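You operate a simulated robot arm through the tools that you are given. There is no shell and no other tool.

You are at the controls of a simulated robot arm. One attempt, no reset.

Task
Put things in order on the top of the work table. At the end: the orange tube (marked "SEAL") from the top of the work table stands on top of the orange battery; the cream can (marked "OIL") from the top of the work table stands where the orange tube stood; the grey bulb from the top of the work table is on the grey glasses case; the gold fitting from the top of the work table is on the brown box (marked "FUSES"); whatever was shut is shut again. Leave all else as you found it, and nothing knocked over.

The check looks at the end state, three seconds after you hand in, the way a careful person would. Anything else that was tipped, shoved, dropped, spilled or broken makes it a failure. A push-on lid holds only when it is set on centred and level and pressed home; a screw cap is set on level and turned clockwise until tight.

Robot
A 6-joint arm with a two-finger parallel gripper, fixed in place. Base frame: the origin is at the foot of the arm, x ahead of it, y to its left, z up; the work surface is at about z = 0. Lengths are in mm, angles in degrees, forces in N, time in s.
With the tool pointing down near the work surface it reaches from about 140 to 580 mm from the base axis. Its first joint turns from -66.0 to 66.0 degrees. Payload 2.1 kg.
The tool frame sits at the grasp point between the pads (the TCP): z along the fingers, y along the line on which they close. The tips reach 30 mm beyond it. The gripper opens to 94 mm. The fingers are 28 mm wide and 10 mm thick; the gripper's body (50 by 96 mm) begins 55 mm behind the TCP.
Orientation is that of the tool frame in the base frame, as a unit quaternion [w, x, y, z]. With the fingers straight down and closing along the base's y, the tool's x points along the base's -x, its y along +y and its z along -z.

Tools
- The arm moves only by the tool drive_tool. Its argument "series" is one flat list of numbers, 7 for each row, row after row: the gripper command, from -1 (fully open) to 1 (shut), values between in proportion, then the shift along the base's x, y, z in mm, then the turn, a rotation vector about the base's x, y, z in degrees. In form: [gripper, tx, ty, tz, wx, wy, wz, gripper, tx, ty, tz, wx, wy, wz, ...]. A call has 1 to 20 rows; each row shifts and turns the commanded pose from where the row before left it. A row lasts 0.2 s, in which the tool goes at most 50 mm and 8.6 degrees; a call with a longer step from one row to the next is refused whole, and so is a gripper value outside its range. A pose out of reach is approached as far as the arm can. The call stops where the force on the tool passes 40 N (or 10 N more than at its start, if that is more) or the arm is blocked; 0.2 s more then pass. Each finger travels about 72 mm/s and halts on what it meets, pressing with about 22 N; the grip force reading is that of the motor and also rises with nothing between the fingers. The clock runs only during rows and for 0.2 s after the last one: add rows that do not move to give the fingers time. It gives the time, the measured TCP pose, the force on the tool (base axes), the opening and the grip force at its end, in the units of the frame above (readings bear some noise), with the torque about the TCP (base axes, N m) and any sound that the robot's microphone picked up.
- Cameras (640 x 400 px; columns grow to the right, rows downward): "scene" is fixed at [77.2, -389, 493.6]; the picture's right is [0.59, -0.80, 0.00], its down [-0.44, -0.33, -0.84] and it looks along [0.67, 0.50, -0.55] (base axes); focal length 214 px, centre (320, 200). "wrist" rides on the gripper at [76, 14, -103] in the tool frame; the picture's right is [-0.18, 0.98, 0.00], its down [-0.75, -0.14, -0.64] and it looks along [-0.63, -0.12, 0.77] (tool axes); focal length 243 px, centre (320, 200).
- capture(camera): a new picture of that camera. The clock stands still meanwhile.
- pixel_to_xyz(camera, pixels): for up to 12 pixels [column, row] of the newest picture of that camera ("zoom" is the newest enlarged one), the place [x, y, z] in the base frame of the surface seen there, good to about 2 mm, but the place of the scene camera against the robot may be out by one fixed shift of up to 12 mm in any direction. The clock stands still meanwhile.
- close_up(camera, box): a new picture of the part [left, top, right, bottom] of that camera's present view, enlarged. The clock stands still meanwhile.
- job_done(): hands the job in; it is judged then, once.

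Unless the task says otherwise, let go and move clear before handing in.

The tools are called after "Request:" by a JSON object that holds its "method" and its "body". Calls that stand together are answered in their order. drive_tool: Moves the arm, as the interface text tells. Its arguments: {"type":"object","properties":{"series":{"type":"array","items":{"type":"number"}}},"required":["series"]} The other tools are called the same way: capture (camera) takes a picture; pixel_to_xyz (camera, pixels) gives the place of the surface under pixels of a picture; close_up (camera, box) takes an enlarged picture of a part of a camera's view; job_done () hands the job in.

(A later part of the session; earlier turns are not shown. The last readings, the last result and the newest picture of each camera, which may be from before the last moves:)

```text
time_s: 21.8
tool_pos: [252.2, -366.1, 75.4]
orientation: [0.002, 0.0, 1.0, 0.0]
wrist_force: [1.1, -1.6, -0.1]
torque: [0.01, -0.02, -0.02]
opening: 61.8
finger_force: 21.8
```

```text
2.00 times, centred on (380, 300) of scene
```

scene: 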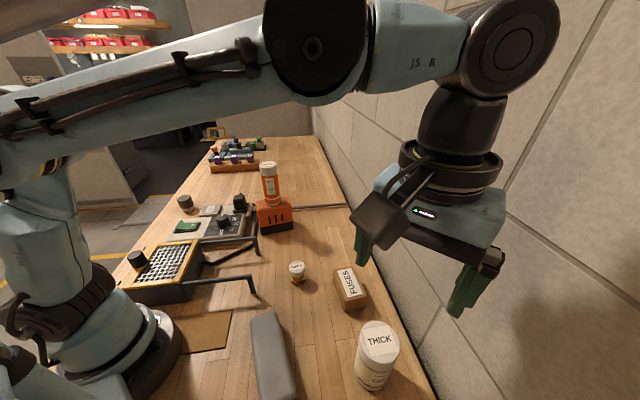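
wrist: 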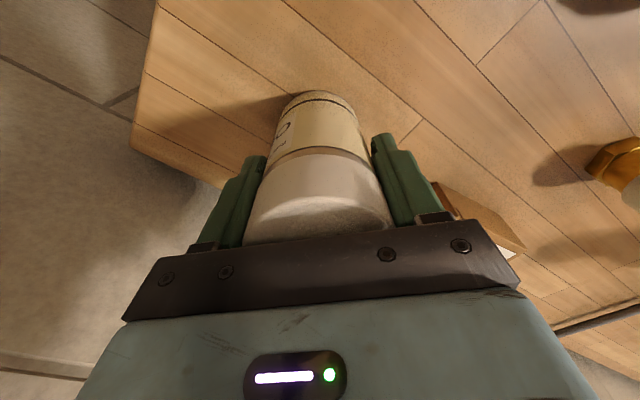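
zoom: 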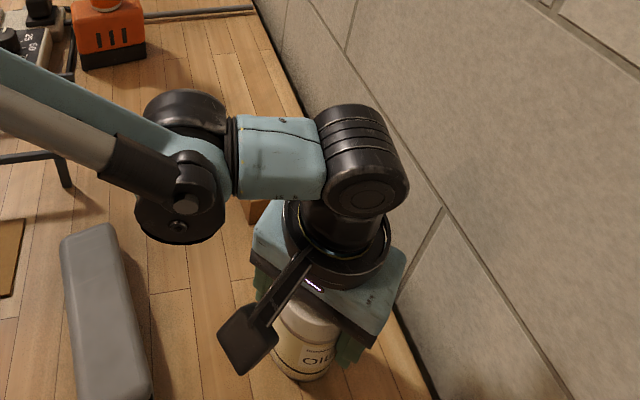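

The can is gripped at 61.8 mm opening. I'll lift it slowly at first, then to about 95 mm above the table, and check the load and the lid.

Request:
{"method": "drive_tool", "body": {"series": [1, 0, 0, 5, 0, 0, 0, 1, 0, 0, 5, 0, 0, 0, 1, 0, 0, 20, 0, 0, 0, 1, 0, 0, 30, 0, 0, 0, 1, 0, 0, 30, 0, 0, 0, 1, 0, 0, 5, 0, 0, 0, 1, 0, 0, 0, 0, 0, 0]}}

Request:
{"method": "capture", "body": {"camera": "wrist"}}

Request:
{"method": "close_up", "body": {"camera": "scene", "box": [300, 200, 460, 400]}}

```text
time_s: 23.4
tool_pos: [251.2, -365.6, 170.5]
orientation: [0.001, -0.001, 1.0, 0.001]
wrist_force: [0.2, -0.4, -4.0]
torque: [0.02, 0.01, 0.01]
opening: 62.0
finger_force: 21.4
```

```text
taken
```

wrist: 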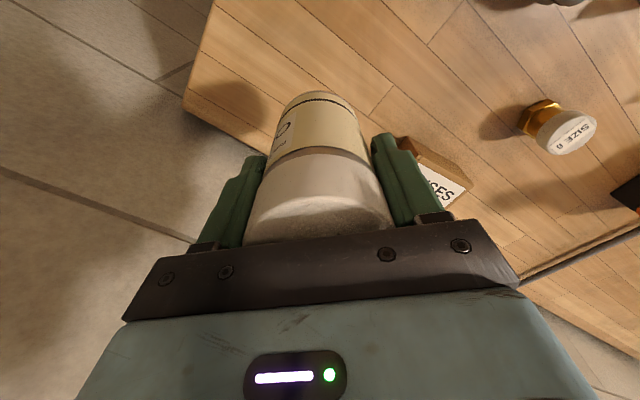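

```text
2.00 times, centred on (380, 300) of scene
```

zoom: 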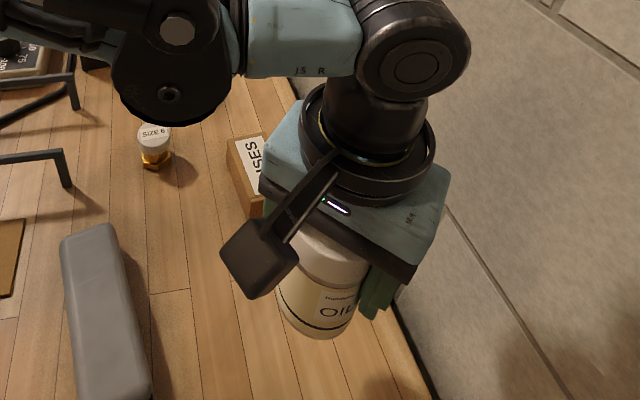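

The can is up (about 4 N) with its lid seated. I'll carry it parallel to the wall to the tube's old spot, above (464, −154.5).

Request:
{"method": "drive_tool", "body": {"series": [1, 15, 15, 0, 0, 0, 0, 1, 30, 30, 0, 0, 0, 0, 1, 30, 30, 0, 0, 0, 0, 1, 30, 30, 0, 0, 0, 0, 1, 30, 30, 0, 0, 0, 0, 1, 30, 30, 0, 0, 0, 0, 1, 30, 30, 0, 0, 0, 0, 1, 16, 16.3, 0, 0, 0, 0, 1, 0, 0, 0, 0, 0, 0, 1, 0, 0, 0, 0, 0, 0]}}

Request:
{"method": "drive_tool", "body": {"series": [1, 0, 0, 0, 0, 0, 0]}}

Request:
{"method": "capture", "body": {"camera": "wrist"}}

Request:
{"method": "close_up", "body": {"camera": "scene", "box": [260, 140, 420, 270]}}

```text
time_s: 25.6
tool_pos: [463.8, -155.9, 173.6]
orientation: [0.001, 0.0, 1.0, 0.0]
wrist_force: [-0.2, 0.0, -4.0]
torque: [0.0, 0.02, -0.02]
opening: 62.0
finger_force: 22.1
```

```text
time_s: 26.0
tool_pos: [463.9, -156.5, 171.8]
orientation: [0.002, 0.0, 1.0, 0.0]
wrist_force: [-0.2, 0.1, -4.2]
torque: [0.02, -0.03, -0.02]
opening: 62.0
finger_force: 21.8
```

```text
taken
```

wrist: 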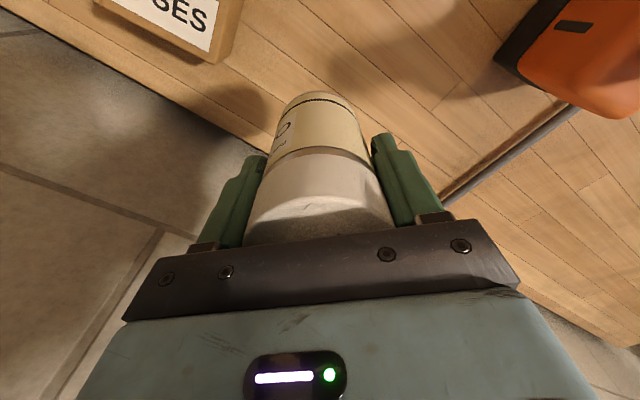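

```text
3.08 times, centred on (340, 205) of scene
```

zoom: 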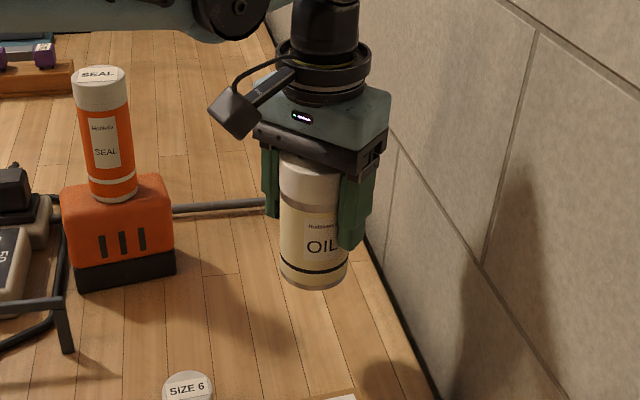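

The can hangs level above the spot; the tool reads (463.8, −156.2). I'll nudge +1.7 in y and lower 90 mm, leaving about 5 mm.

Request:
{"method": "drive_tool", "body": {"series": [1, 0, 1.7, -20, 0, 0, 0, 1, 0, 0, -25, 0, 0, 0, 1, 0, 0, -25, 0, 0, 0, 1, 0, 0, -15, 0, 0, 0, 1, 0, 0, -5, 0, 0, 0, 1, 0, 0, 0, 0, 0, 0, 1, 0, 0, 0, 0, 0, 0]}}

Request:
{"method": "drive_tool", "body": {"series": [1, 0, 0, -1.5, 0, 0, 0, 1, 0, 0, -1, 0, 0, 0, 1, 0, 0, 0, 0, 0, 0]}}

```text
time_s: 27.6
tool_pos: [465.0, -150.5, 80.6]
orientation: [0.001, 0.0, 1.0, 0.001]
wrist_force: [-0.4, 0.1, -4.0]
torque: [0.02, 0.02, -0.02]
opening: 61.9
finger_force: 21.9
```

```text
time_s: 28.4
tool_pos: [464.0, -151.6, 78.2]
orientation: [0.0, -0.001, 1.0, 0.0]
wrist_force: [0.0, -0.8, -4.0]
torque: [-0.02, -0.03, 0.01]
opening: 62.0
finger_force: 22.2
```

The readings scatter by a couple of mm (y −150.5, −151.6). I'll take another still reading before setting down.

Request:
{"method": "drive_tool", "body": {"series": [1, 0, 0, 0, 0, 0, 0, 1, 0, 0, 0, 0, 0, 0]}}

Request:
{"method": "drive_tool", "body": {"series": [1, 0, 0, 0, 0, 0, 0]}}

Request:
{"method": "drive_tool", "body": {"series": [1, 0, 0, 0, 0, 0, 0]}}

```text
time_s: 29.0
tool_pos: [464.7, -151.9, 78.1]
orientation: [0.001, 0.0, 1.0, 0.0]
wrist_force: [0.9, -0.3, -3.9]
torque: [-0.01, 0.01, -0.03]
opening: 62.1
finger_force: 21.9
```

```text
time_s: 29.4
tool_pos: [465.2, -152.1, 78.6]
orientation: [0.001, 0.0, 1.0, 0.001]
wrist_force: [0.4, 0.1, -4.7]
torque: [0.02, 0.02, 0.02]
opening: 62.1
finger_force: 21.9
```

```text
time_s: 29.8
tool_pos: [464.4, -151.7, 78.3]
orientation: [0.001, 0.0, 1.0, 0.001]
wrist_force: [0.7, 0.2, -4.3]
torque: [-0.02, -0.01, 0.0]
opening: 61.8
finger_force: 22.1
```

The steady mean is (464.6, −151.9, 78.3); I'll shift (−1, −2.6) to bring the can onto (465, −154.5) and lower toward contact.

Request:
{"method": "drive_tool", "body": {"series": [1, -1, -2.6, 0, 0, 0, 0, 1, 0, 0, -1.5, 0, 0, 0, 1, 0, 0, 0, 0, 0, 0, 1, 0, 0, 0, 0, 0, 0]}}

Request:
{"method": "drive_tool", "body": {"series": [1, 0, 0, -1, 0, 0, 0, 1, 0, 0, 0, 0, 0, 0]}}

Request:
{"method": "close_up", "body": {"camera": "scene", "box": [300, 180, 400, 270]}}

```text
time_s: 30.8
tool_pos: [462.3, -153.2, 76.5]
orientation: [0.001, 0.0, 1.0, 0.001]
wrist_force: [0.1, 0.3, -4.7]
torque: [0.0, -0.03, 0.02]
opening: 61.8
finger_force: 22.2
```

```text
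time_s: 31.4
tool_pos: [461.9, -154.4, 75.6]
orientation: [0.0, 0.0, 1.0, 0.001]
wrist_force: [0.6, -1.2, -3.8]
torque: [-0.01, -0.01, 0.0]
opening: 61.7
finger_force: 22.5
```

```text
4.44 times, centred on (350, 225) of scene
```

zoom: 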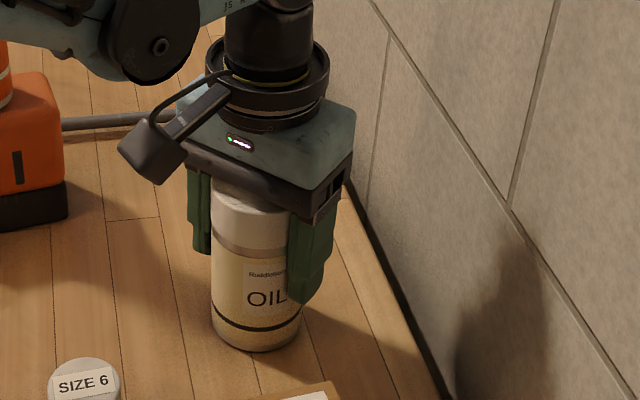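

The tool reads (462.1, −153.8, 76); I'll add +1.5 in x and lower by 1 mm steps until the weight comes off.

Request:
{"method": "drive_tool", "body": {"series": [1, 1.5, -0.5, 0, 0, 0, 0, 1, 0, 0, -1, 0, 0, 0, 1, 0, 0, 0, 0, 0, 0]}}

Request:
{"method": "drive_tool", "body": {"series": [1, 0, 0, -1, 0, 0, 0, 1, 0, 0, 0, 0, 0, 0]}}

```text
time_s: 32.2
tool_pos: [463.4, -155.2, 74.7]
orientation: [0.002, 0.0, 1.0, 0.0]
wrist_force: [2.0, -3.1, 12.7]
torque: [0.23, -0.1, -0.08]
opening: 61.8
finger_force: 21.7
```

```text
time_s: 32.8
tool_pos: [463.5, -155.1, 73.2]
orientation: [0.001, 0.0, 1.0, 0.0]
wrist_force: [8.7, -5.2, 21.1]
torque: [-0.02, -0.14, -0.02]
opening: 61.8
finger_force: 21.7
```

The can is down (force up to +21 N). I'll ease up about 1 mm to relieve the push, then open.

Request:
{"method": "drive_tool", "body": {"series": [1, 0, 0, 1.2, 0, 0, 0, 1, 0, 0, 0, 0, 0, 0]}}

Request:
{"method": "drive_tool", "body": {"series": [-0.45, 0, 0, 0, 0, 0, 0, -0.45, 0, 0, 0, 0, 0, 0, -1, 0, 0, 0, 0, 0, 0, -1, 0, 0, 0, 0, 0, 0, -1, 0, 0, 0, 0, 0, 0]}}

Request:
{"method": "capture", "body": {"camera": "wrist"}}

Request:
{"method": "close_up", "body": {"camera": "scene", "box": [300, 180, 400, 270]}}

```text
time_s: 33.4
tool_pos: [464.2, -155.6, 73.1]
orientation: [0.001, -0.001, 1.0, 0.001]
wrist_force: [-0.4, 1.4, -4.4]
torque: [-0.03, -0.01, 0.03]
opening: 61.3
finger_force: 21.6
```

```text
time_s: 34.6
tool_pos: [464.9, -156.5, 73.5]
orientation: [0.001, -0.001, 1.0, 0.001]
wrist_force: [-1.0, -0.1, 0.5]
torque: [0.02, -0.01, 0.03]
opening: 94.2
finger_force: 0.0
```

```text
taken
```

wrist: 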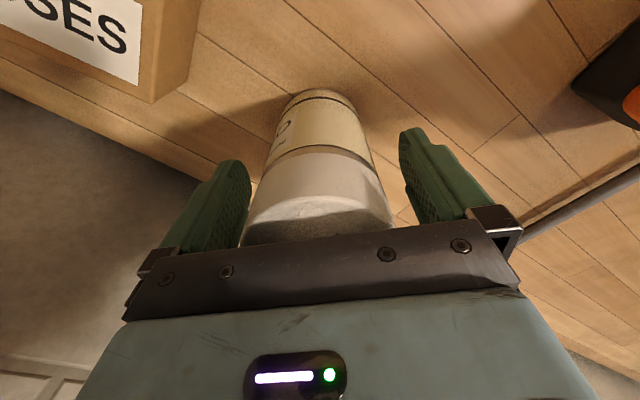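

```text
4.44 times, centred on (350, 225) of scene
```

zoom: 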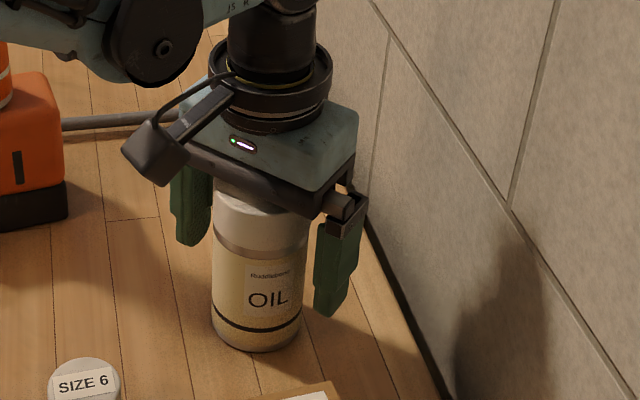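

The can stands free of the fingers. I'll rise straight up to z ≈ 183 and check where the can stands.

Request:
{"method": "drive_tool", "body": {"series": [-1, 0, 0, 20, 0, 0, 0, -1, 0, 0, 45, 0, 0, 0, -1, 0, 0, 45, 0, 0, 0, -1, 0, 0, 0, 0, 0, 0, -1, 0, 0, 0, 0, 0, 0]}}

Request:
{"method": "capture", "body": {"camera": "wrist"}}

Request:
{"method": "pixel_to_xyz", "body": {"camera": "wrist", "pixels": [[320, 140], [320, 110], [320, 95], [280, 140], [355, 140], [320, 170], [300, 110], [340, 110], [320, 75], [340, 80], [305, 80]]}}

```text
time_s: 35.8
tool_pos: [464.0, -154.0, 185.6]
orientation: [0.001, 0.0, 1.0, 0.0]
wrist_force: [-0.5, -0.2, 0.7]
torque: [-0.02, -0.01, -0.01]
opening: 94.0
finger_force: 0.0
```

```text
taken
```

wrist: 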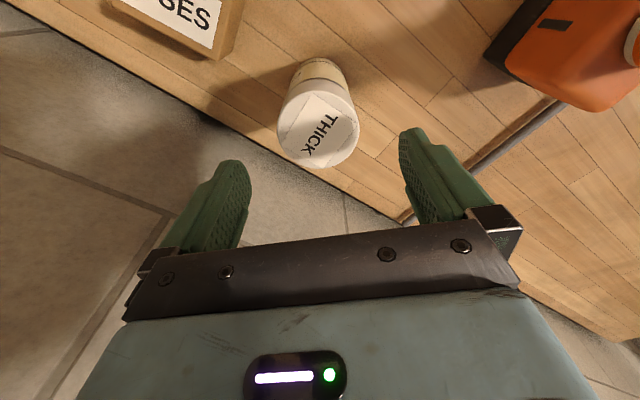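

```text
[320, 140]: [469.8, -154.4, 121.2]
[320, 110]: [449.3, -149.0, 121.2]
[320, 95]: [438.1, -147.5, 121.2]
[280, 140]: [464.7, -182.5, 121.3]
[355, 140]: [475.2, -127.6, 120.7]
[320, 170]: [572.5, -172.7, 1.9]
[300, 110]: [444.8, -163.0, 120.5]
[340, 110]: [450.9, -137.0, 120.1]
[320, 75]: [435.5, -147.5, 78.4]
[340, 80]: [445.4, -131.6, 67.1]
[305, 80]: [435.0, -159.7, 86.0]
```

The can's rim gives a centre of about (464.7, −154.3), right where the tube stood. Next I'll move above the gold fitting near (320, −126) to measure it and the FUSES box.

Request:
{"method": "drive_tool", "body": {"series": [-1, 0, 0, 40, 0, 0, 0, -1, -45, 8, 5, 0, 0, 0, -1, -45, 8, 0, 0, 0, 0, -1, -44, 8, 0, 0, 0, 0, -1, 0, 0, 0, 0, 0, 0, -1, 0, 0, 0, 0, 0, 0]}}

Request:
{"method": "capture", "body": {"camera": "wrist"}}

Request:
{"method": "close_up", "body": {"camera": "wrist", "box": [160, 0, 420, 170]}}

```text
time_s: 37.2
tool_pos: [328.7, -129.9, 231.6]
orientation: [0.002, 0.0, 1.0, 0.001]
wrist_force: [0.1, 0.0, -0.1]
torque: [-0.01, -0.04, -0.03]
opening: 93.8
finger_force: 0.1
```

```text
taken
```

wrist: 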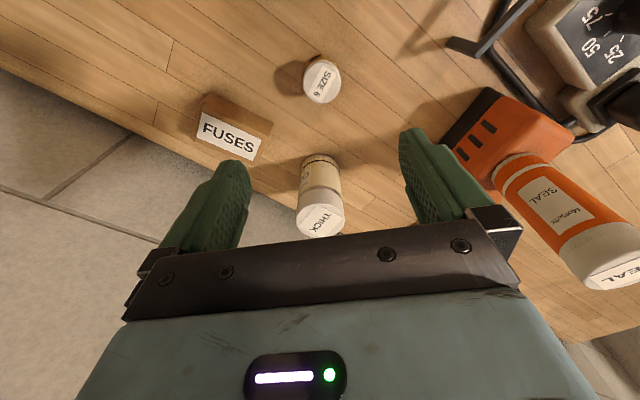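

```text
2.35 times, centred on (290, 85) of wrist
```

zoom: 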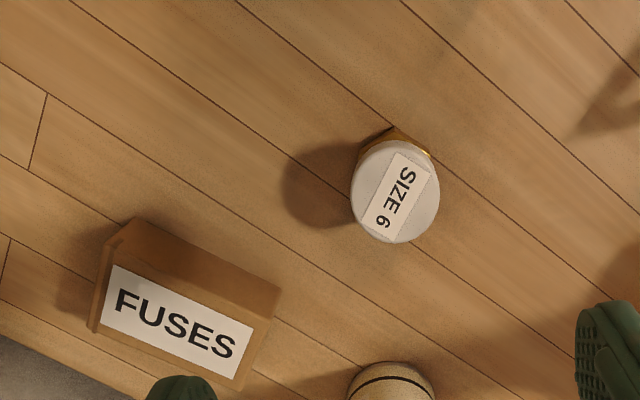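

The fitting's cap centre is at zoom (395,190) and the FUSES box's top runs over zoom (110–280, 225–385). I'll measure both.

Request:
{"method": "pixel_to_xyz", "body": {"camera": "zoom", "pixels": [[395, 192], [354, 192], [437, 192], [395, 145], [395, 238], [366, 160], [425, 160], [366, 225], [425, 225], [395, 132], [375, 140], [420, 142]]}}

Request:
{"method": "pixel_to_xyz", "body": {"camera": "zoom", "pixels": [[132, 225], [275, 288], [236, 385], [98, 325], [185, 305], [115, 265], [250, 330], [200, 260], [165, 350], [180, 315], [105, 295], [280, 292]]}}

```text
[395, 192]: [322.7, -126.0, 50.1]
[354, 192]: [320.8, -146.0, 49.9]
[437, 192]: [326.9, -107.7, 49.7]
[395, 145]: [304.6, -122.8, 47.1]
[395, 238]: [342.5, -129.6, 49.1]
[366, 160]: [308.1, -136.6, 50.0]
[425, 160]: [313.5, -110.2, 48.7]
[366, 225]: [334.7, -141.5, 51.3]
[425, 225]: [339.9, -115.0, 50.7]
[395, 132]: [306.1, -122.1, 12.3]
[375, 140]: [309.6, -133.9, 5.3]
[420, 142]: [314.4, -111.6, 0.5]
```

```text
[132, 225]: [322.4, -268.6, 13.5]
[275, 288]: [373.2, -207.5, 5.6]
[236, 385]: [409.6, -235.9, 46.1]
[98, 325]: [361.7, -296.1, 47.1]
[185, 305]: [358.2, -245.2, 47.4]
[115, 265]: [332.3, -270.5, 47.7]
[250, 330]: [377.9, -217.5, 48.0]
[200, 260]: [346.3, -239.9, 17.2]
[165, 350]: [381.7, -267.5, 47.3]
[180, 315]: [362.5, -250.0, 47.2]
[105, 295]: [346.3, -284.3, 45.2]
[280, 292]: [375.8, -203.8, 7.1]
```

The fitting's cap is centred at (323.7, −126.6), radius ≈ 19.5, top z = 50. I'll zoom on the FUSES box for its top corners.

Request:
{"method": "close_up", "body": {"camera": "wrist", "box": [185, 85, 285, 165]}}

Request:
{"method": "close_up", "body": {"camera": "wrist", "box": [290, 45, 355, 110]}}

Request:
{"method": "close_up", "body": {"camera": "scene", "box": [275, 250, 385, 320]}}

```text
5.00 times, centred on (235, 125) of wrist
```

zoom: 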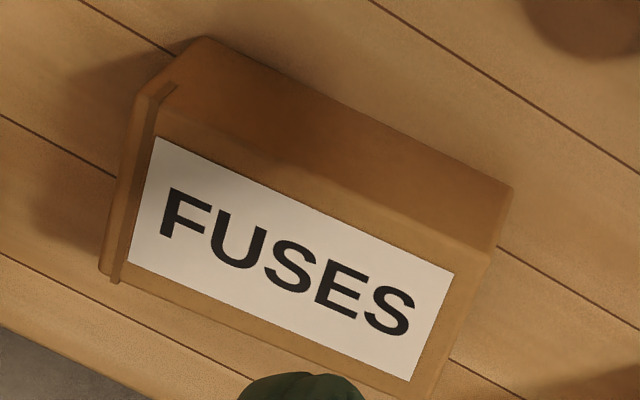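

```text
6.15 times, centred on (322, 78) of wrist
```

zoom: 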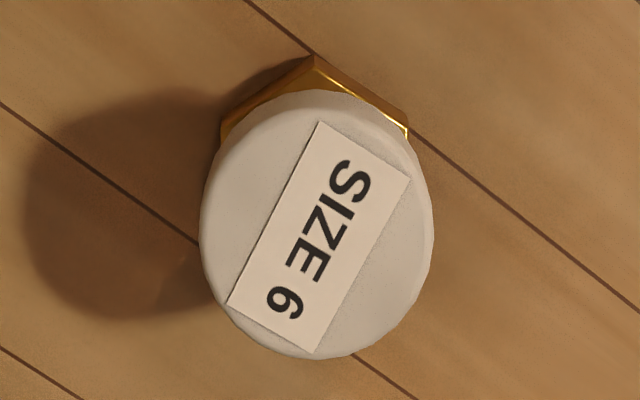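

```text
5.71 times, centred on (330, 285) of scene
```

zoom: 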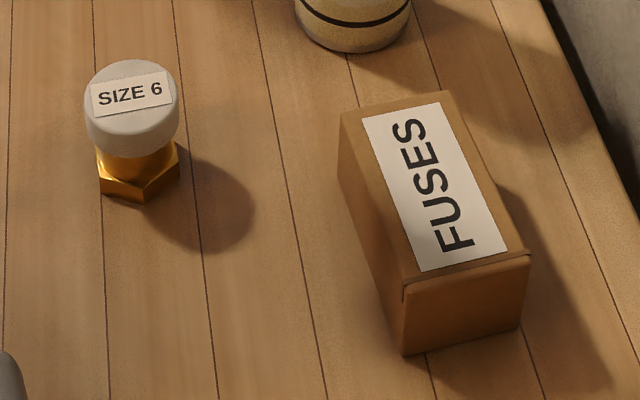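

The FUSES box's top corners are at wrist pixels near (202,111), (268,135), (256,163), (193,139). I'll measure them, and the fitting's flanks.

Request:
{"method": "pixel_to_xyz", "body": {"camera": "wrist", "pixels": [[202, 112], [267, 136], [255, 161], [194, 138], [230, 136], [234, 124], [225, 150], [261, 150], [198, 125], [235, 118], [209, 108], [250, 128]]}}

Request:
{"method": "capture", "body": {"camera": "scene"}}

Request:
{"method": "pixel_to_xyz", "body": {"camera": "scene", "pixels": [[340, 271], [353, 267], [367, 295], [346, 300], [352, 282], [297, 265], [297, 276], [297, 280], [293, 278]]}}

```text
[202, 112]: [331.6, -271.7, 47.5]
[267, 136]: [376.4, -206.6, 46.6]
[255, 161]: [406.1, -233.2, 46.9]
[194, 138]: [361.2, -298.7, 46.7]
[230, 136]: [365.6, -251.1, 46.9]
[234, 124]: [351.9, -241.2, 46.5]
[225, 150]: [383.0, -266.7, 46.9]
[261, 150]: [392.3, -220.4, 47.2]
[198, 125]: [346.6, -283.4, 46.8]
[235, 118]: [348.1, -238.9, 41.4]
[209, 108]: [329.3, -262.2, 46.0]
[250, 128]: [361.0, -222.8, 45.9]
```

```text
taken
```

scene: 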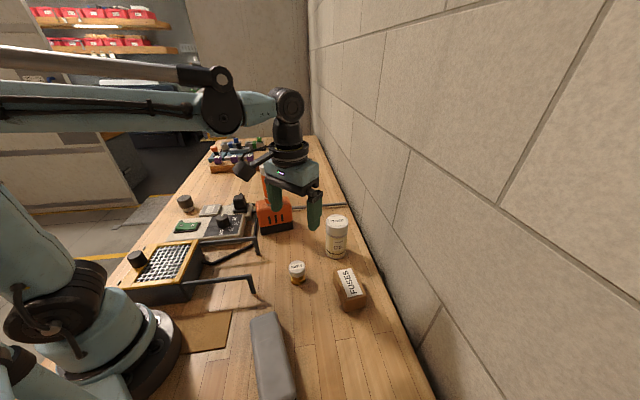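

```text
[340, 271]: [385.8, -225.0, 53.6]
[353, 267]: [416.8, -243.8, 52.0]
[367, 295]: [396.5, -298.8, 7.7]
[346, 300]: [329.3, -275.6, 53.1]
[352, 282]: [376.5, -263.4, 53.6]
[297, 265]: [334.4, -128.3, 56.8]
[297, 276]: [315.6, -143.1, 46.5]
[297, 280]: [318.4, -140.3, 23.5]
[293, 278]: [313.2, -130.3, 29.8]
```

The FUSES box's top is centred at about (369, −252.5), z ≈ 47, about 79 × 40 mm. I'll align over the fitting and descend to z = 95 (tips at 65), then check.

Request:
{"method": "drive_tool", "body": {"series": [-1, -5, 3.3, -20, 0, 0, 0, -1, 0, 0, -40, 0, 0, 0, -1, 0, 0, -40, 0, 0, 0, -1, 0, 0, -36, 0, 0, 0, -1, 0, 0, 0, 0, 0, 0, -1, 0, 0, 0, 0, 0, 0]}}

Request:
{"method": "drive_tool", "body": {"series": [-1, 0, 0, 0, 0, 0, 0]}}

Request:
{"method": "capture", "body": {"camera": "wrist"}}

Request:
{"method": "pixel_to_xyz", "body": {"camera": "wrist", "pixels": [[320, 140], [290, 140], [350, 140], [320, 115], [320, 165], [300, 140], [340, 140]]}}

```text
time_s: 38.6
tool_pos: [326.4, -124.8, 92.6]
orientation: [0.001, -0.001, 1.0, 0.0]
wrist_force: [0.0, 0.4, 0.4]
torque: [0.0, 0.01, 0.02]
opening: 94.0
finger_force: 0.0
```

```text
time_s: 39.0
tool_pos: [327.1, -125.9, 93.6]
orientation: [0.002, 0.0, 1.0, 0.001]
wrist_force: [0.4, 0.4, -0.6]
torque: [-0.02, -0.01, 0.01]
opening: 93.9
finger_force: 0.1
```

```text
taken
```

wrist: 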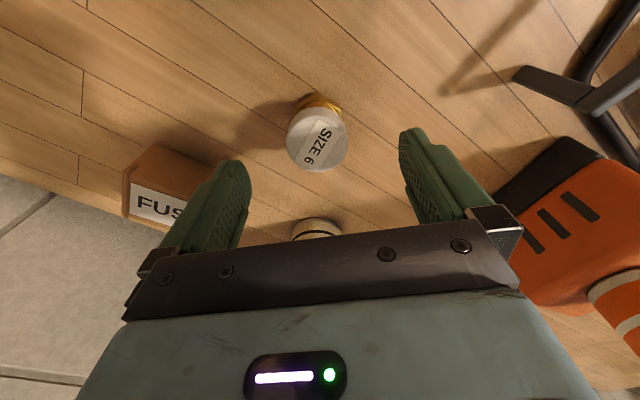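

```text
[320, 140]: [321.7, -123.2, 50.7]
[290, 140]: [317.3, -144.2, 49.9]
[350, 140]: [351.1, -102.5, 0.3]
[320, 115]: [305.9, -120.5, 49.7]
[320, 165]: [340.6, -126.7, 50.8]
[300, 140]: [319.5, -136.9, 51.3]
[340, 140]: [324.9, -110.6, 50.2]
```

The cap sits between the fingers with its centre at about (323.5, −126). I'll shift −3 in x, descend to z ≈ 38 and close.

Request:
{"method": "drive_tool", "body": {"series": [-1, -3, -0.5, 0, 0, 0, 0, -1, 0, 0, -20, 0, 0, 0, -1, 0, 0, -20, 0, 0, 0, -1, 0, 0, -15, 0, 0, 0, -1, 0, 0, 0, 0, 0, 0, -1, 0, 0, 0, 0, 0, 0]}}

Request:
{"method": "drive_tool", "body": {"series": [0, 0, 0, 0, 0, 0, 0, 0.5, 0, 0, 0, 0, 0, 0, 1, 0, 0, 0, 0, 0, 0, 1, 0, 0, 0, 0, 0, 0, 1, 0, 0, 0, 0, 0, 0, 1, 0, 0, 0, 0, 0, 0]}}

Request:
{"method": "capture", "body": {"camera": "wrist"}}

Request:
{"method": "close_up", "body": {"camera": "scene", "box": [240, 220, 360, 310]}}

```text
time_s: 40.4
tool_pos: [323.5, -128.5, 38.7]
orientation: [0.002, 0.0, 1.0, 0.002]
wrist_force: [-0.3, -0.1, 0.1]
torque: [-0.02, 0.03, 0.0]
opening: 93.9
finger_force: 0.0
```

```text
time_s: 41.8
tool_pos: [323.8, -128.9, 39.2]
orientation: [0.002, 0.0, 1.0, 0.001]
wrist_force: [0.7, -0.3, 0.3]
torque: [-0.02, 0.03, 0.03]
opening: 40.5
finger_force: 21.6
```

```text
taken
```

wrist: 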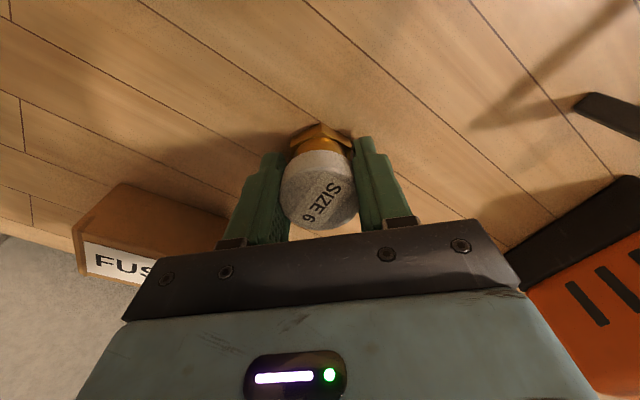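

```text
4.44 times, centred on (300, 265) of scene
```

zoom: 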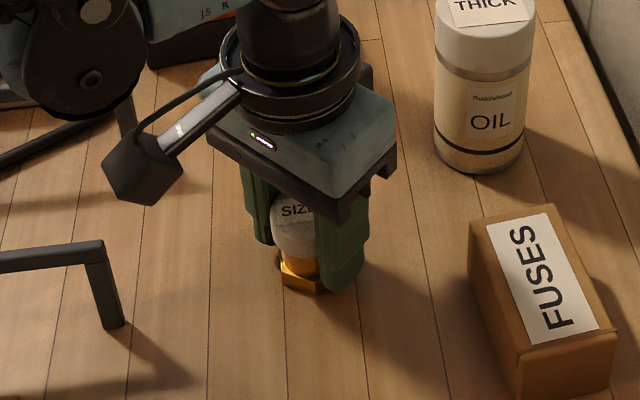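

The fitting is gripped at 40.5 mm. I'll lift it 75 mm and check that it comes whole.

Request:
{"method": "drive_tool", "body": {"series": [1, 0, 0, 5, 0, 0, 0, 1, 0, 0, 10, 0, 0, 0, 1, 0, 0, 30, 0, 0, 0, 1, 0, 0, 30, 0, 0, 0, 1, 0, 0, 0, 0, 0, 0, 1, 0, 0, 0, 0, 0, 0]}}

Request:
{"method": "close_up", "body": {"camera": "scene", "box": [240, 200, 360, 310]}}

```text
time_s: 43.2
tool_pos: [322.2, -127.5, 114.4]
orientation: [0.002, 0.0, 1.0, 0.002]
wrist_force: [0.2, 0.8, -0.1]
torque: [0.03, -0.02, -0.03]
opening: 40.8
finger_force: 21.8
```

```text
3.64 times, centred on (300, 255) of scene
```

zoom: 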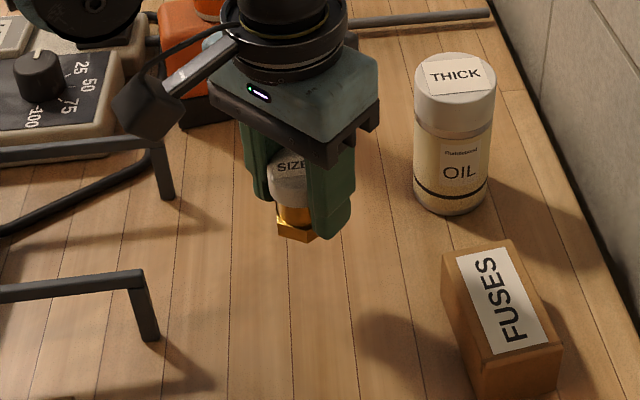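

The fitting came up whole. I'll carry it over the FUSES box centre (369, −252.5) at this height.

Request:
{"method": "drive_tool", "body": {"series": [1, 8, -22, 0, 0, 0, 0, 1, 15, -41, 0, 0, 0, 0, 1, 15, -41, 0, 0, 0, 0, 1, 7.7, -20.5, 0, 0, 0, 0, 1, 0, 0, 0, 0, 0, 0, 1, 0, 0, 0, 0, 0, 0]}}

Request:
{"method": "drive_tool", "body": {"series": [1, 0, 0, 0, 0, 0, 0]}}

Request:
{"method": "drive_tool", "body": {"series": [1, 0, 0, 0, 0, 0, 0]}}

Request:
{"method": "capture", "body": {"camera": "wrist"}}

Request:
{"method": "close_up", "body": {"camera": "scene", "box": [290, 220, 410, 320]}}

```text
time_s: 44.6
tool_pos: [367.5, -250.3, 114.5]
orientation: [0.002, 0.001, 1.0, 0.001]
wrist_force: [0.1, 0.3, -1.6]
torque: [-0.01, -0.01, 0.02]
opening: 40.6
finger_force: 22.1
```

```text
time_s: 45.0
tool_pos: [367.7, -250.8, 115.4]
orientation: [0.001, 0.0, 1.0, 0.001]
wrist_force: [-0.3, -0.1, -0.9]
torque: [-0.02, -0.02, 0.01]
opening: 40.5
finger_force: 22.2
```

```text
time_s: 45.4
tool_pos: [368.0, -250.4, 112.5]
orientation: [0.001, 0.0, 1.0, 0.001]
wrist_force: [0.2, 0.4, -0.9]
torque: [-0.01, -0.01, 0.01]
opening: 40.5
finger_force: 21.8
```

```text
taken
```

wrist: 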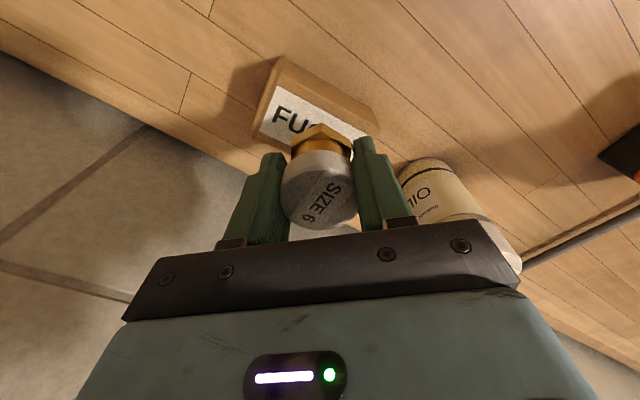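

```text
4.00 times, centred on (350, 270) of scene
```

zoom: 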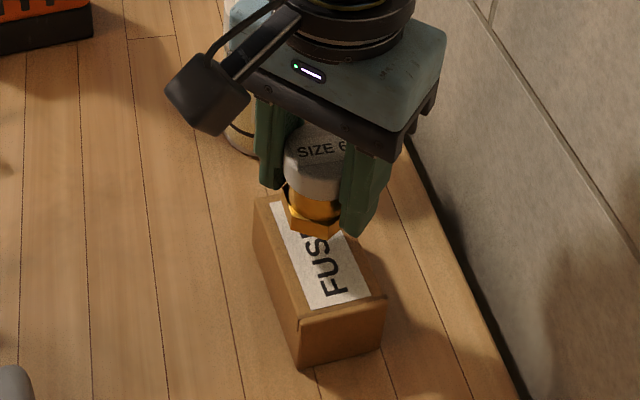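

The tool reads (367.7, −250.5, 114). I'll nudge (+1.3, −2) and lower to about 3 mm above the box.

Request:
{"method": "drive_tool", "body": {"series": [1, 1.3, -2, 0, 0, 0, 0, 1, 0, 0, -12, 0, 0, 0, 1, 0, 0, -12, 0, 0, 0, 1, 0, 0, 0, 0, 0, 0, 1, 0, 0, 0, 0, 0, 0]}}

Request:
{"method": "drive_tool", "body": {"series": [1, 0, 0, -1, 0, 0, 0, 1, 0, 0, 0, 0, 0, 0]}}

Request:
{"method": "close_up", "body": {"camera": "scene", "box": [310, 240, 400, 320]}}

```text
time_s: 46.6
tool_pos: [367.7, -254.5, 89.8]
orientation: [0.002, 0.0, 1.0, 0.001]
wrist_force: [-0.2, -0.7, -1.1]
torque: [-0.02, 0.01, 0.02]
opening: 40.5
finger_force: 21.9
```

```text
time_s: 47.2
tool_pos: [369.9, -253.2, 89.6]
orientation: [0.002, 0.0, 1.0, 0.001]
wrist_force: [-0.4, 0.2, -1.2]
torque: [-0.01, 0.01, -0.03]
opening: 40.4
finger_force: 22.0
```

```text
5.00 times, centred on (355, 280) of scene
```

zoom: 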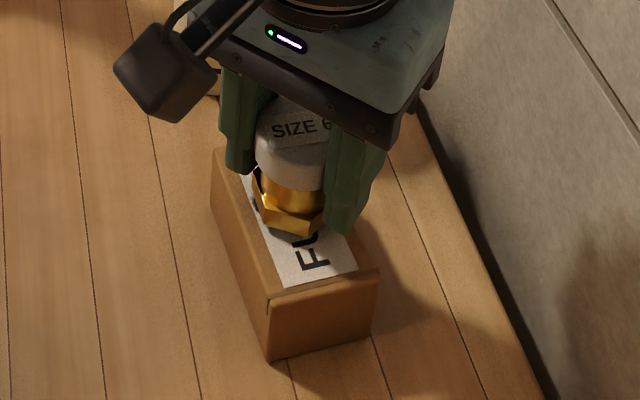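

The hex base is over the middle of the box with a few mm of gap. I'll continue down 1 mm at a time.

Request:
{"method": "drive_tool", "body": {"series": [1, 0, 0, -1, 0, 0, 0, 1, 0, 0, 0, 0, 0, 0]}}

Request:
{"method": "drive_tool", "body": {"series": [1, 0, 0, -0.8, 0, 0, 0, 1, 0, 0, 0, 0, 0, 0]}}

Request:
{"method": "drive_tool", "body": {"series": [1, 0, 0, -0.8, 0, 0, 0, 1, 0, 0, 0, 0, 0, 0]}}

```text
time_s: 47.8
tool_pos: [370.3, -253.9, 88.9]
orientation: [0.002, 0.0, 1.0, 0.002]
wrist_force: [0.7, 0.2, -0.8]
torque: [-0.01, -0.03, 0.0]
opening: 40.4
finger_force: 22.2
```

```text
time_s: 48.4
tool_pos: [369.8, -254.0, 88.1]
orientation: [0.002, 0.0, 1.0, 0.001]
wrist_force: [0.2, -0.6, -1.0]
torque: [-0.02, -0.01, 0.0]
opening: 40.4
finger_force: 21.9
```

```text
time_s: 49.0
tool_pos: [369.8, -253.8, 86.3]
orientation: [0.002, 0.0, 1.0, 0.002]
wrist_force: [0.0, 0.0, -0.7]
torque: [0.02, 0.0, -0.01]
opening: 40.4
finger_force: 21.7
```

No contact yet at z ≈ 86.3 (force about −0.7 N). I'll continue with small steps.

Request:
{"method": "drive_tool", "body": {"series": [1, 0, 0, -0.8, 0, 0, 0, 1, 0, 0, 0, 0, 0, 0]}}

Request:
{"method": "drive_tool", "body": {"series": [1, 0, 0, -0.6, 0, 0, 0, 1, 0, 0, 0, 0, 0, 0]}}

```text
time_s: 49.6
tool_pos: [369.7, -254.1, 84.5]
orientation: [0.001, 0.0, 1.0, 0.001]
wrist_force: [0.6, -0.3, -1.6]
torque: [0.0, -0.02, 0.02]
opening: 40.4
finger_force: 21.7
```

```text
time_s: 50.2
tool_pos: [369.6, -254.4, 84.5]
orientation: [0.001, 0.0, 1.0, 0.001]
wrist_force: [-0.2, 2.0, 9.6]
torque: [0.05, 0.06, 0.01]
opening: 40.0
finger_force: 22.3
```

Contact: the force jumped to +9.6 N. I'll ease up 0.4 mm and open the fingers.

Request:
{"method": "drive_tool", "body": {"series": [1, 0, 0, 0.4, 0, 0, 0, 0, 0, 0, 0, 0, 0, 0, 0, 0, 0, 0, 0, 0, 0, -0.5, 0, 0, 0, 0, 0, 0, -0.5, 0, 0, 0, 0, 0, 0, -0.5, 0, 0, 0, 0, 0, 0]}}

Request:
{"method": "close_up", "body": {"camera": "scene", "box": [310, 240, 400, 320]}}

Request:
{"method": "capture", "body": {"camera": "wrist"}}

```text
time_s: 51.6
tool_pos: [369.6, -254.0, 85.2]
orientation: [0.001, 0.0, 1.0, 0.002]
wrist_force: [1.3, 0.6, -0.8]
torque: [0.03, 0.01, 0.04]
opening: 70.3
finger_force: 0.1
```

```text
5.00 times, centred on (355, 280) of scene
```

zoom: 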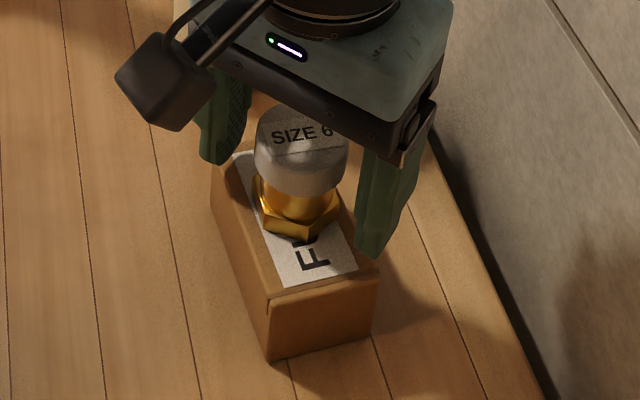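

```text
taken
```

wrist: 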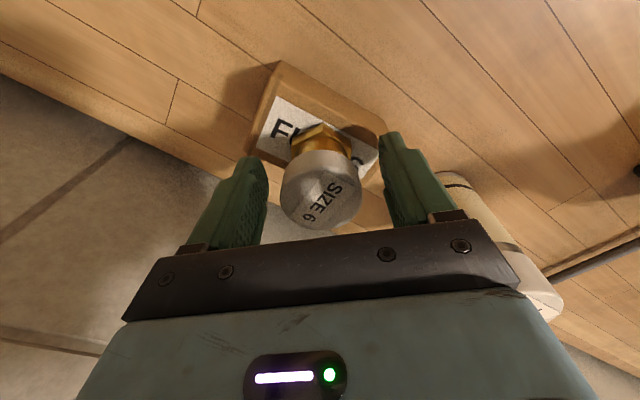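

The fitting stands on the box and the fingers are clear. I'll rise straight up 135 mm and check.

Request:
{"method": "drive_tool", "body": {"series": [-0.6, 0, 0, 15, 0, 0, 0, -0.6, 0, 0, 40, 0, 0, 0, -1, 0, 0, 40, 0, 0, 0, -1, 0, 0, 40, 0, 0, 0, -1, 0, 0, 0, 0, 0, 0, -1, 0, 0, 0, 0, 0, 0]}}

Request:
{"method": "capture", "body": {"camera": "scene"}}

Request:
{"method": "capture", "body": {"camera": "wrist"}}

```text
time_s: 53.0
tool_pos: [370.9, -253.2, 217.4]
orientation: [0.001, 0.001, 1.0, 0.001]
wrist_force: [0.6, 0.0, 0.2]
torque: [0.02, -0.03, -0.02]
opening: 94.1
finger_force: 0.1
```

```text
taken
```

scene: 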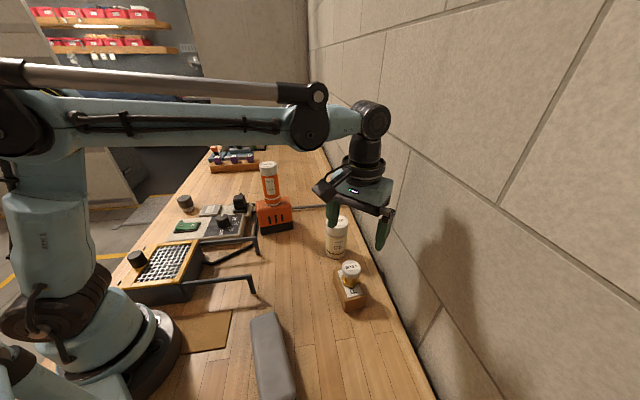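

```text
taken
```

wrist: 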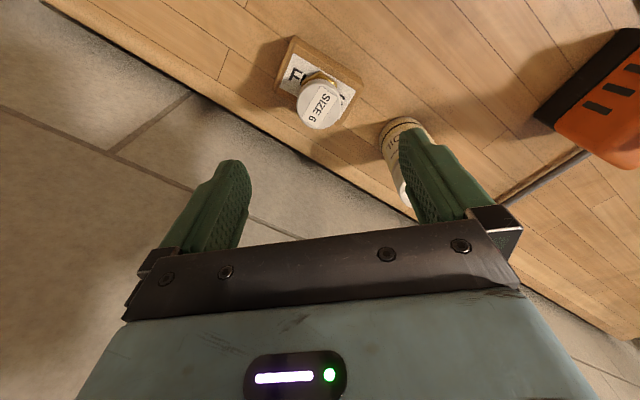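

The fitting sits on the FUSES box and all is upright. Next I'll move to about (160, −215, 350) to look straight down on the grey glasses case.

Request:
{"method": "drive_tool", "body": {"series": [-1, 0, 0, 44, 0, 0, 0, -1, -10, 0, 44, 0, 0, 0, -1, -20, 0, 44, 0, 0, 0, -1, -36, 8, 0, 0, 0, 0, -1, -36, 8, 0, 0, 0, 0, -1, -36, 8, 0, 0, 0, 0, -1, -36, 8, 0, 0, 0, 0, -1, -36, 8, 0, 0, 0, 0, -1, 0, 0, 0, 0, 0, 0, -1, 0, 0, 0, 0, 0, 0]}}

Request:
{"method": "capture", "body": {"camera": "wrist"}}

Request:
{"method": "capture", "body": {"camera": "scene"}}

```text
time_s: 55.2
tool_pos: [163.3, -217.1, 352.5]
orientation: [0.001, 0.0, 1.0, 0.001]
wrist_force: [-0.3, 0.4, -0.9]
torque: [-0.01, -0.02, -0.02]
opening: 94.1
finger_force: 0.1
```

```text
taken
```

wrist: 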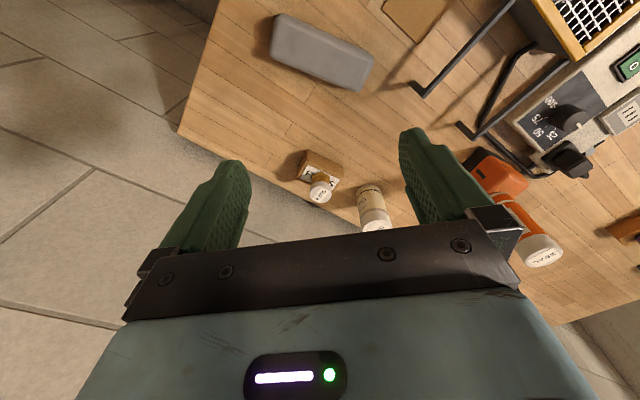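

```text
taken
```

scene: 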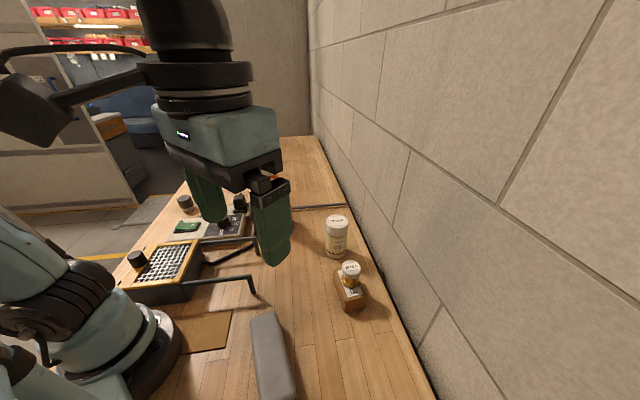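

The whole case is visible at wrist (272–372, 15–88). I'll zoom in and measure its outline and top profile, and also zoom on the mesh box at the upper right.

Request:
{"method": "close_up", "body": {"camera": "wrist", "box": [500, 0, 640, 100]}}

Request:
{"method": "close_up", "body": {"camera": "wrist", "box": [255, 0, 385, 100]}}

Request:
{"method": "pixel_to_xyz", "body": {"camera": "wrist", "pixels": [[278, 18], [275, 52], [370, 56], [358, 86], [322, 52], [300, 45], [345, 62], [325, 40], [330, 32], [318, 64], [314, 72], [322, 28]]}}

```text
4.00 times, centred on (570, 50) of wrist
```

zoom: 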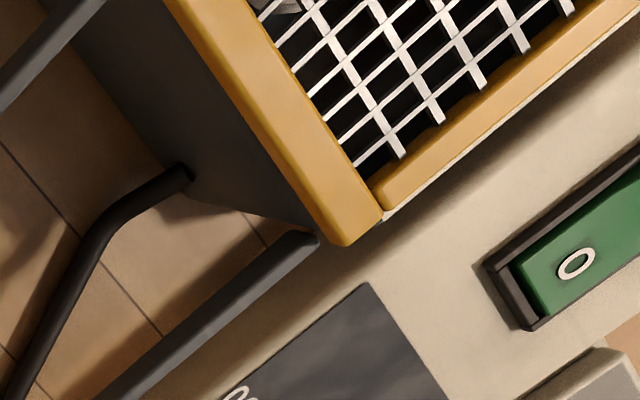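

```text
4.00 times, centred on (320, 50) of wrist
```

zoom: 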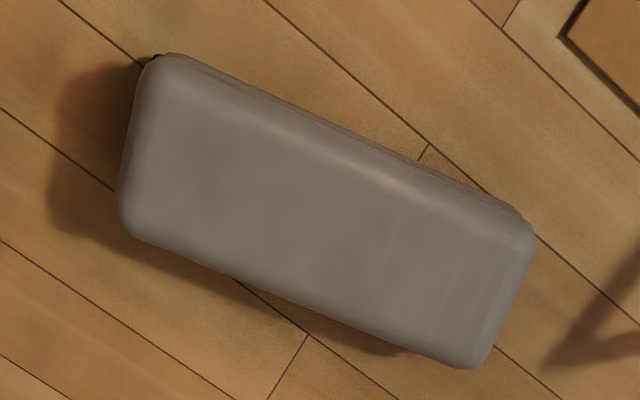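

```text
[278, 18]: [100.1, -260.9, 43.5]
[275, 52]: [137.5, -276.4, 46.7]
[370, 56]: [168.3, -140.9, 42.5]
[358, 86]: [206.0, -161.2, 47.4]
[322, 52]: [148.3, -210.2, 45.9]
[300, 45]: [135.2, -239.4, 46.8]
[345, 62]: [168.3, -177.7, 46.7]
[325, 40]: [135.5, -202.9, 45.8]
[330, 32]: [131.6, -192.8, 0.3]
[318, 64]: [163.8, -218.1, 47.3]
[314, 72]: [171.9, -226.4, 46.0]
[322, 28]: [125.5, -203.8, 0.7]
```

The case top is near z = 46.5. I'll profile across its middle to find how flat it is and its centre line.

Request:
{"method": "pixel_to_xyz", "body": {"camera": "zoom", "pixels": [[358, 140], [352, 152], [347, 165], [340, 180], [332, 195], [325, 210], [318, 225], [311, 240], [304, 255], [297, 270], [290, 285], [284, 298]]}}

Request:
{"method": "pixel_to_xyz", "body": {"camera": "zoom", "pixels": [[120, 160], [130, 165], [150, 170], [180, 175], [220, 180], [270, 200], [380, 240], [430, 260], [480, 280], [500, 290], [510, 295], [278, 310]]}}

```text
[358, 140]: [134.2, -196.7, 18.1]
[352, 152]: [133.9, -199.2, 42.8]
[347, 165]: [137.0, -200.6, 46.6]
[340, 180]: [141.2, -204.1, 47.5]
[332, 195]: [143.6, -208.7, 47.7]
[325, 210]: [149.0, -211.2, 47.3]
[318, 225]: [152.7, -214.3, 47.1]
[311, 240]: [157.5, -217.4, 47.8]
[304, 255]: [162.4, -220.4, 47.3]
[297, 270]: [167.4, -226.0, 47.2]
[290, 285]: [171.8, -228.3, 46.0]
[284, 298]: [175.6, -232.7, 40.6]
```

```text
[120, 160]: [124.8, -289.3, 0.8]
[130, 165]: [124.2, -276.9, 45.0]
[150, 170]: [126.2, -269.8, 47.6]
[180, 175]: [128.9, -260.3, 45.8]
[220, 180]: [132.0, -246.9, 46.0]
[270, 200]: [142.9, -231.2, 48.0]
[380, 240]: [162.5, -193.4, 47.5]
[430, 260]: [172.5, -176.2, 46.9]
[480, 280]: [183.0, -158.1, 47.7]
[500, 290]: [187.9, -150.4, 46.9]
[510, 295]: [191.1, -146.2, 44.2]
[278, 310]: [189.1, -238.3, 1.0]
```

The case's flat top (z ≈ 47.3) is about 42 mm wide, centred at (156.5, −211). Next I'll swing to about (200, 40, 380) to peek through the mesh box on the way to the bulb.

Request:
{"method": "drive_tool", "body": {"series": [-1, 6.2, 42.8, 4.7, 0, 0, 0, -1, 6.2, 42.8, 4.7, 0, 0, 0, -1, 6.2, 42.8, 4.7, 0, 0, 0, -1, 6.2, 42.8, 4.7, 0, 0, 0, -1, 6.2, 42.8, 4.7, 0, 0, 0, -1, 6.2, 42.8, 4.7, 0, 0, 0, -1, 0, 0, 0, 0, 0, 0, -1, 0, 0, 0, 0, 0, 0]}}

Request:
{"method": "capture", "body": {"camera": "wrist"}}

Request:
{"method": "capture", "body": {"camera": "scene"}}

```text
time_s: 57.0
tool_pos: [194.9, 39.3, 381.0]
orientation: [0.002, 0.0, 1.0, 0.001]
wrist_force: [0.4, 0.3, 0.1]
torque: [-0.03, 0.02, 0.0]
opening: 93.8
finger_force: 0.0
```

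```text
taken
```

wrist: 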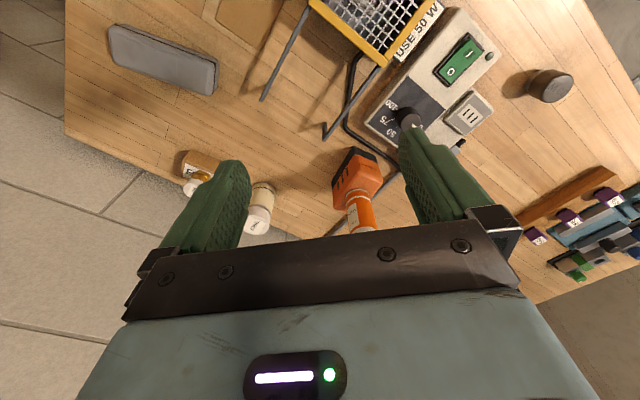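

```text
taken
```

scene: 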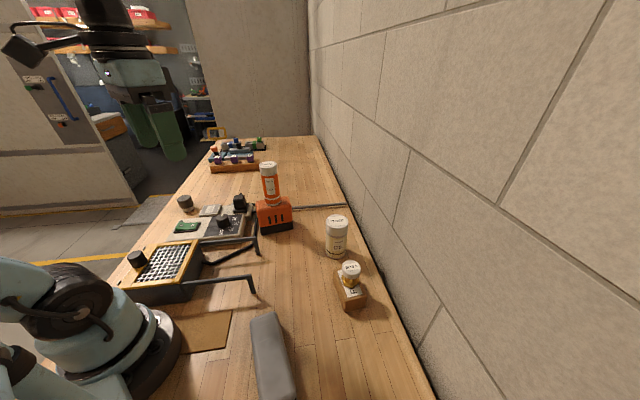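

A label "USE 50 W" shows on the mesh box at (415,30), and the dark 30 W item is at (550,85). I'll zoom on both.

Request:
{"method": "close_up", "body": {"camera": "wrist", "box": [300, 0, 460, 100]}}

Request:
{"method": "close_up", "body": {"camera": "wrist", "box": [500, 40, 600, 130]}}

Request:
{"method": "close_up", "body": {"camera": "wrist", "box": [500, 150, 640, 290]}}

```text
4.00 times, centred on (380, 50) of wrist
```

zoom: 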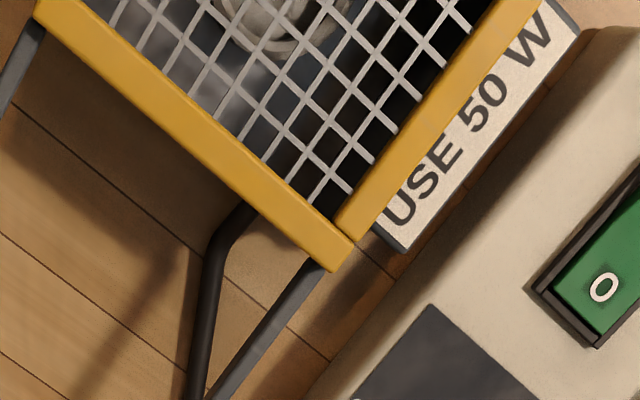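

```text
4.44 times, centred on (550, 85) of wrist
```

zoom: 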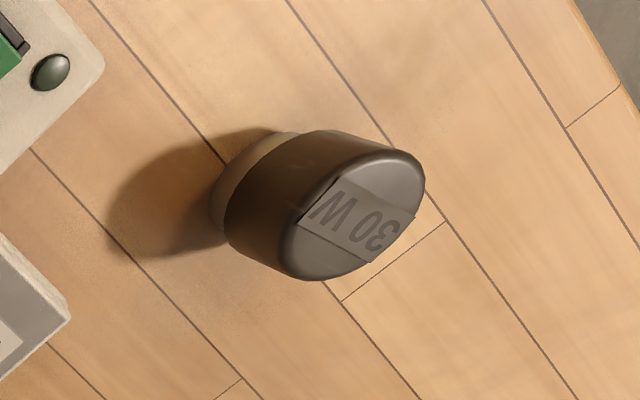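

```text
2.86 times, centred on (570, 220) of wrist
```

zoom: 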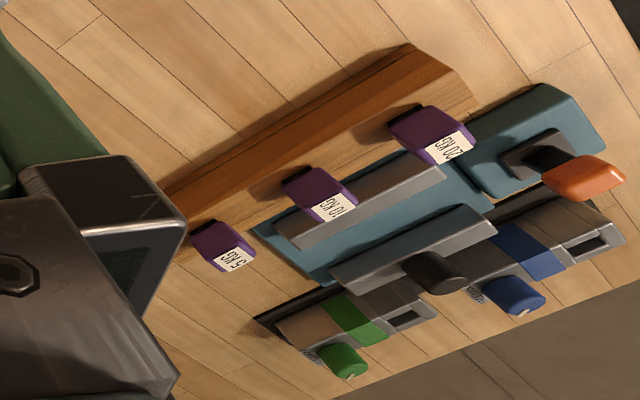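

Inside the mesh box is a round lamp fixture, so it stays shut; the loose 30 W bulb at (550,85) is the one to move. I'll fly to about (260, 370, 260) to look at it.

Request:
{"method": "drive_tool", "body": {"series": [-1, 8.1, 41.4, 0, 0, 0, 0, -1, 8.1, 41.4, 0, 0, 0, 0, -1, 8.1, 41.4, -15, 0, 0, 0, -1, 8.1, 41.4, -20, 0, 0, 0, -1, 8.1, 41.4, -20, 0, 0, 0, -1, 8.1, 41.4, -20, 0, 0, 0, -1, 8.1, 41.4, -20, 0, 0, 0, -1, 8.1, 41.4, -20, 0, 0, 0, -1, 0, 0, 0, 0, 0, 0, -1, 0, 0, 0, 0, 0, 0]}}

Request:
{"method": "capture", "body": {"camera": "wrist"}}

Request:
{"method": "capture", "body": {"camera": "scene"}}

```text
time_s: 59.2
tool_pos: [263.9, 372.2, 262.5]
orientation: [0.002, 0.0, 1.0, 0.0]
wrist_force: [-0.4, 0.5, 0.1]
torque: [0.02, 0.0, -0.01]
opening: 94.1
finger_force: 0.0
```

```text
taken
```

wrist: 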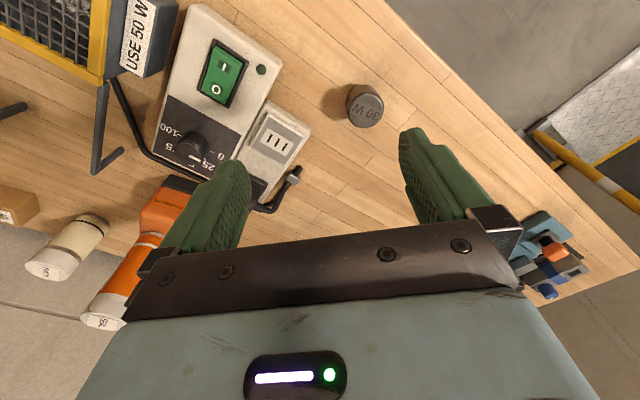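

```text
taken
```

scene: 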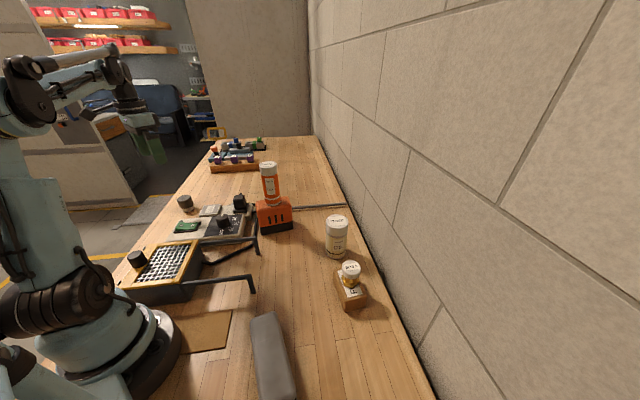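

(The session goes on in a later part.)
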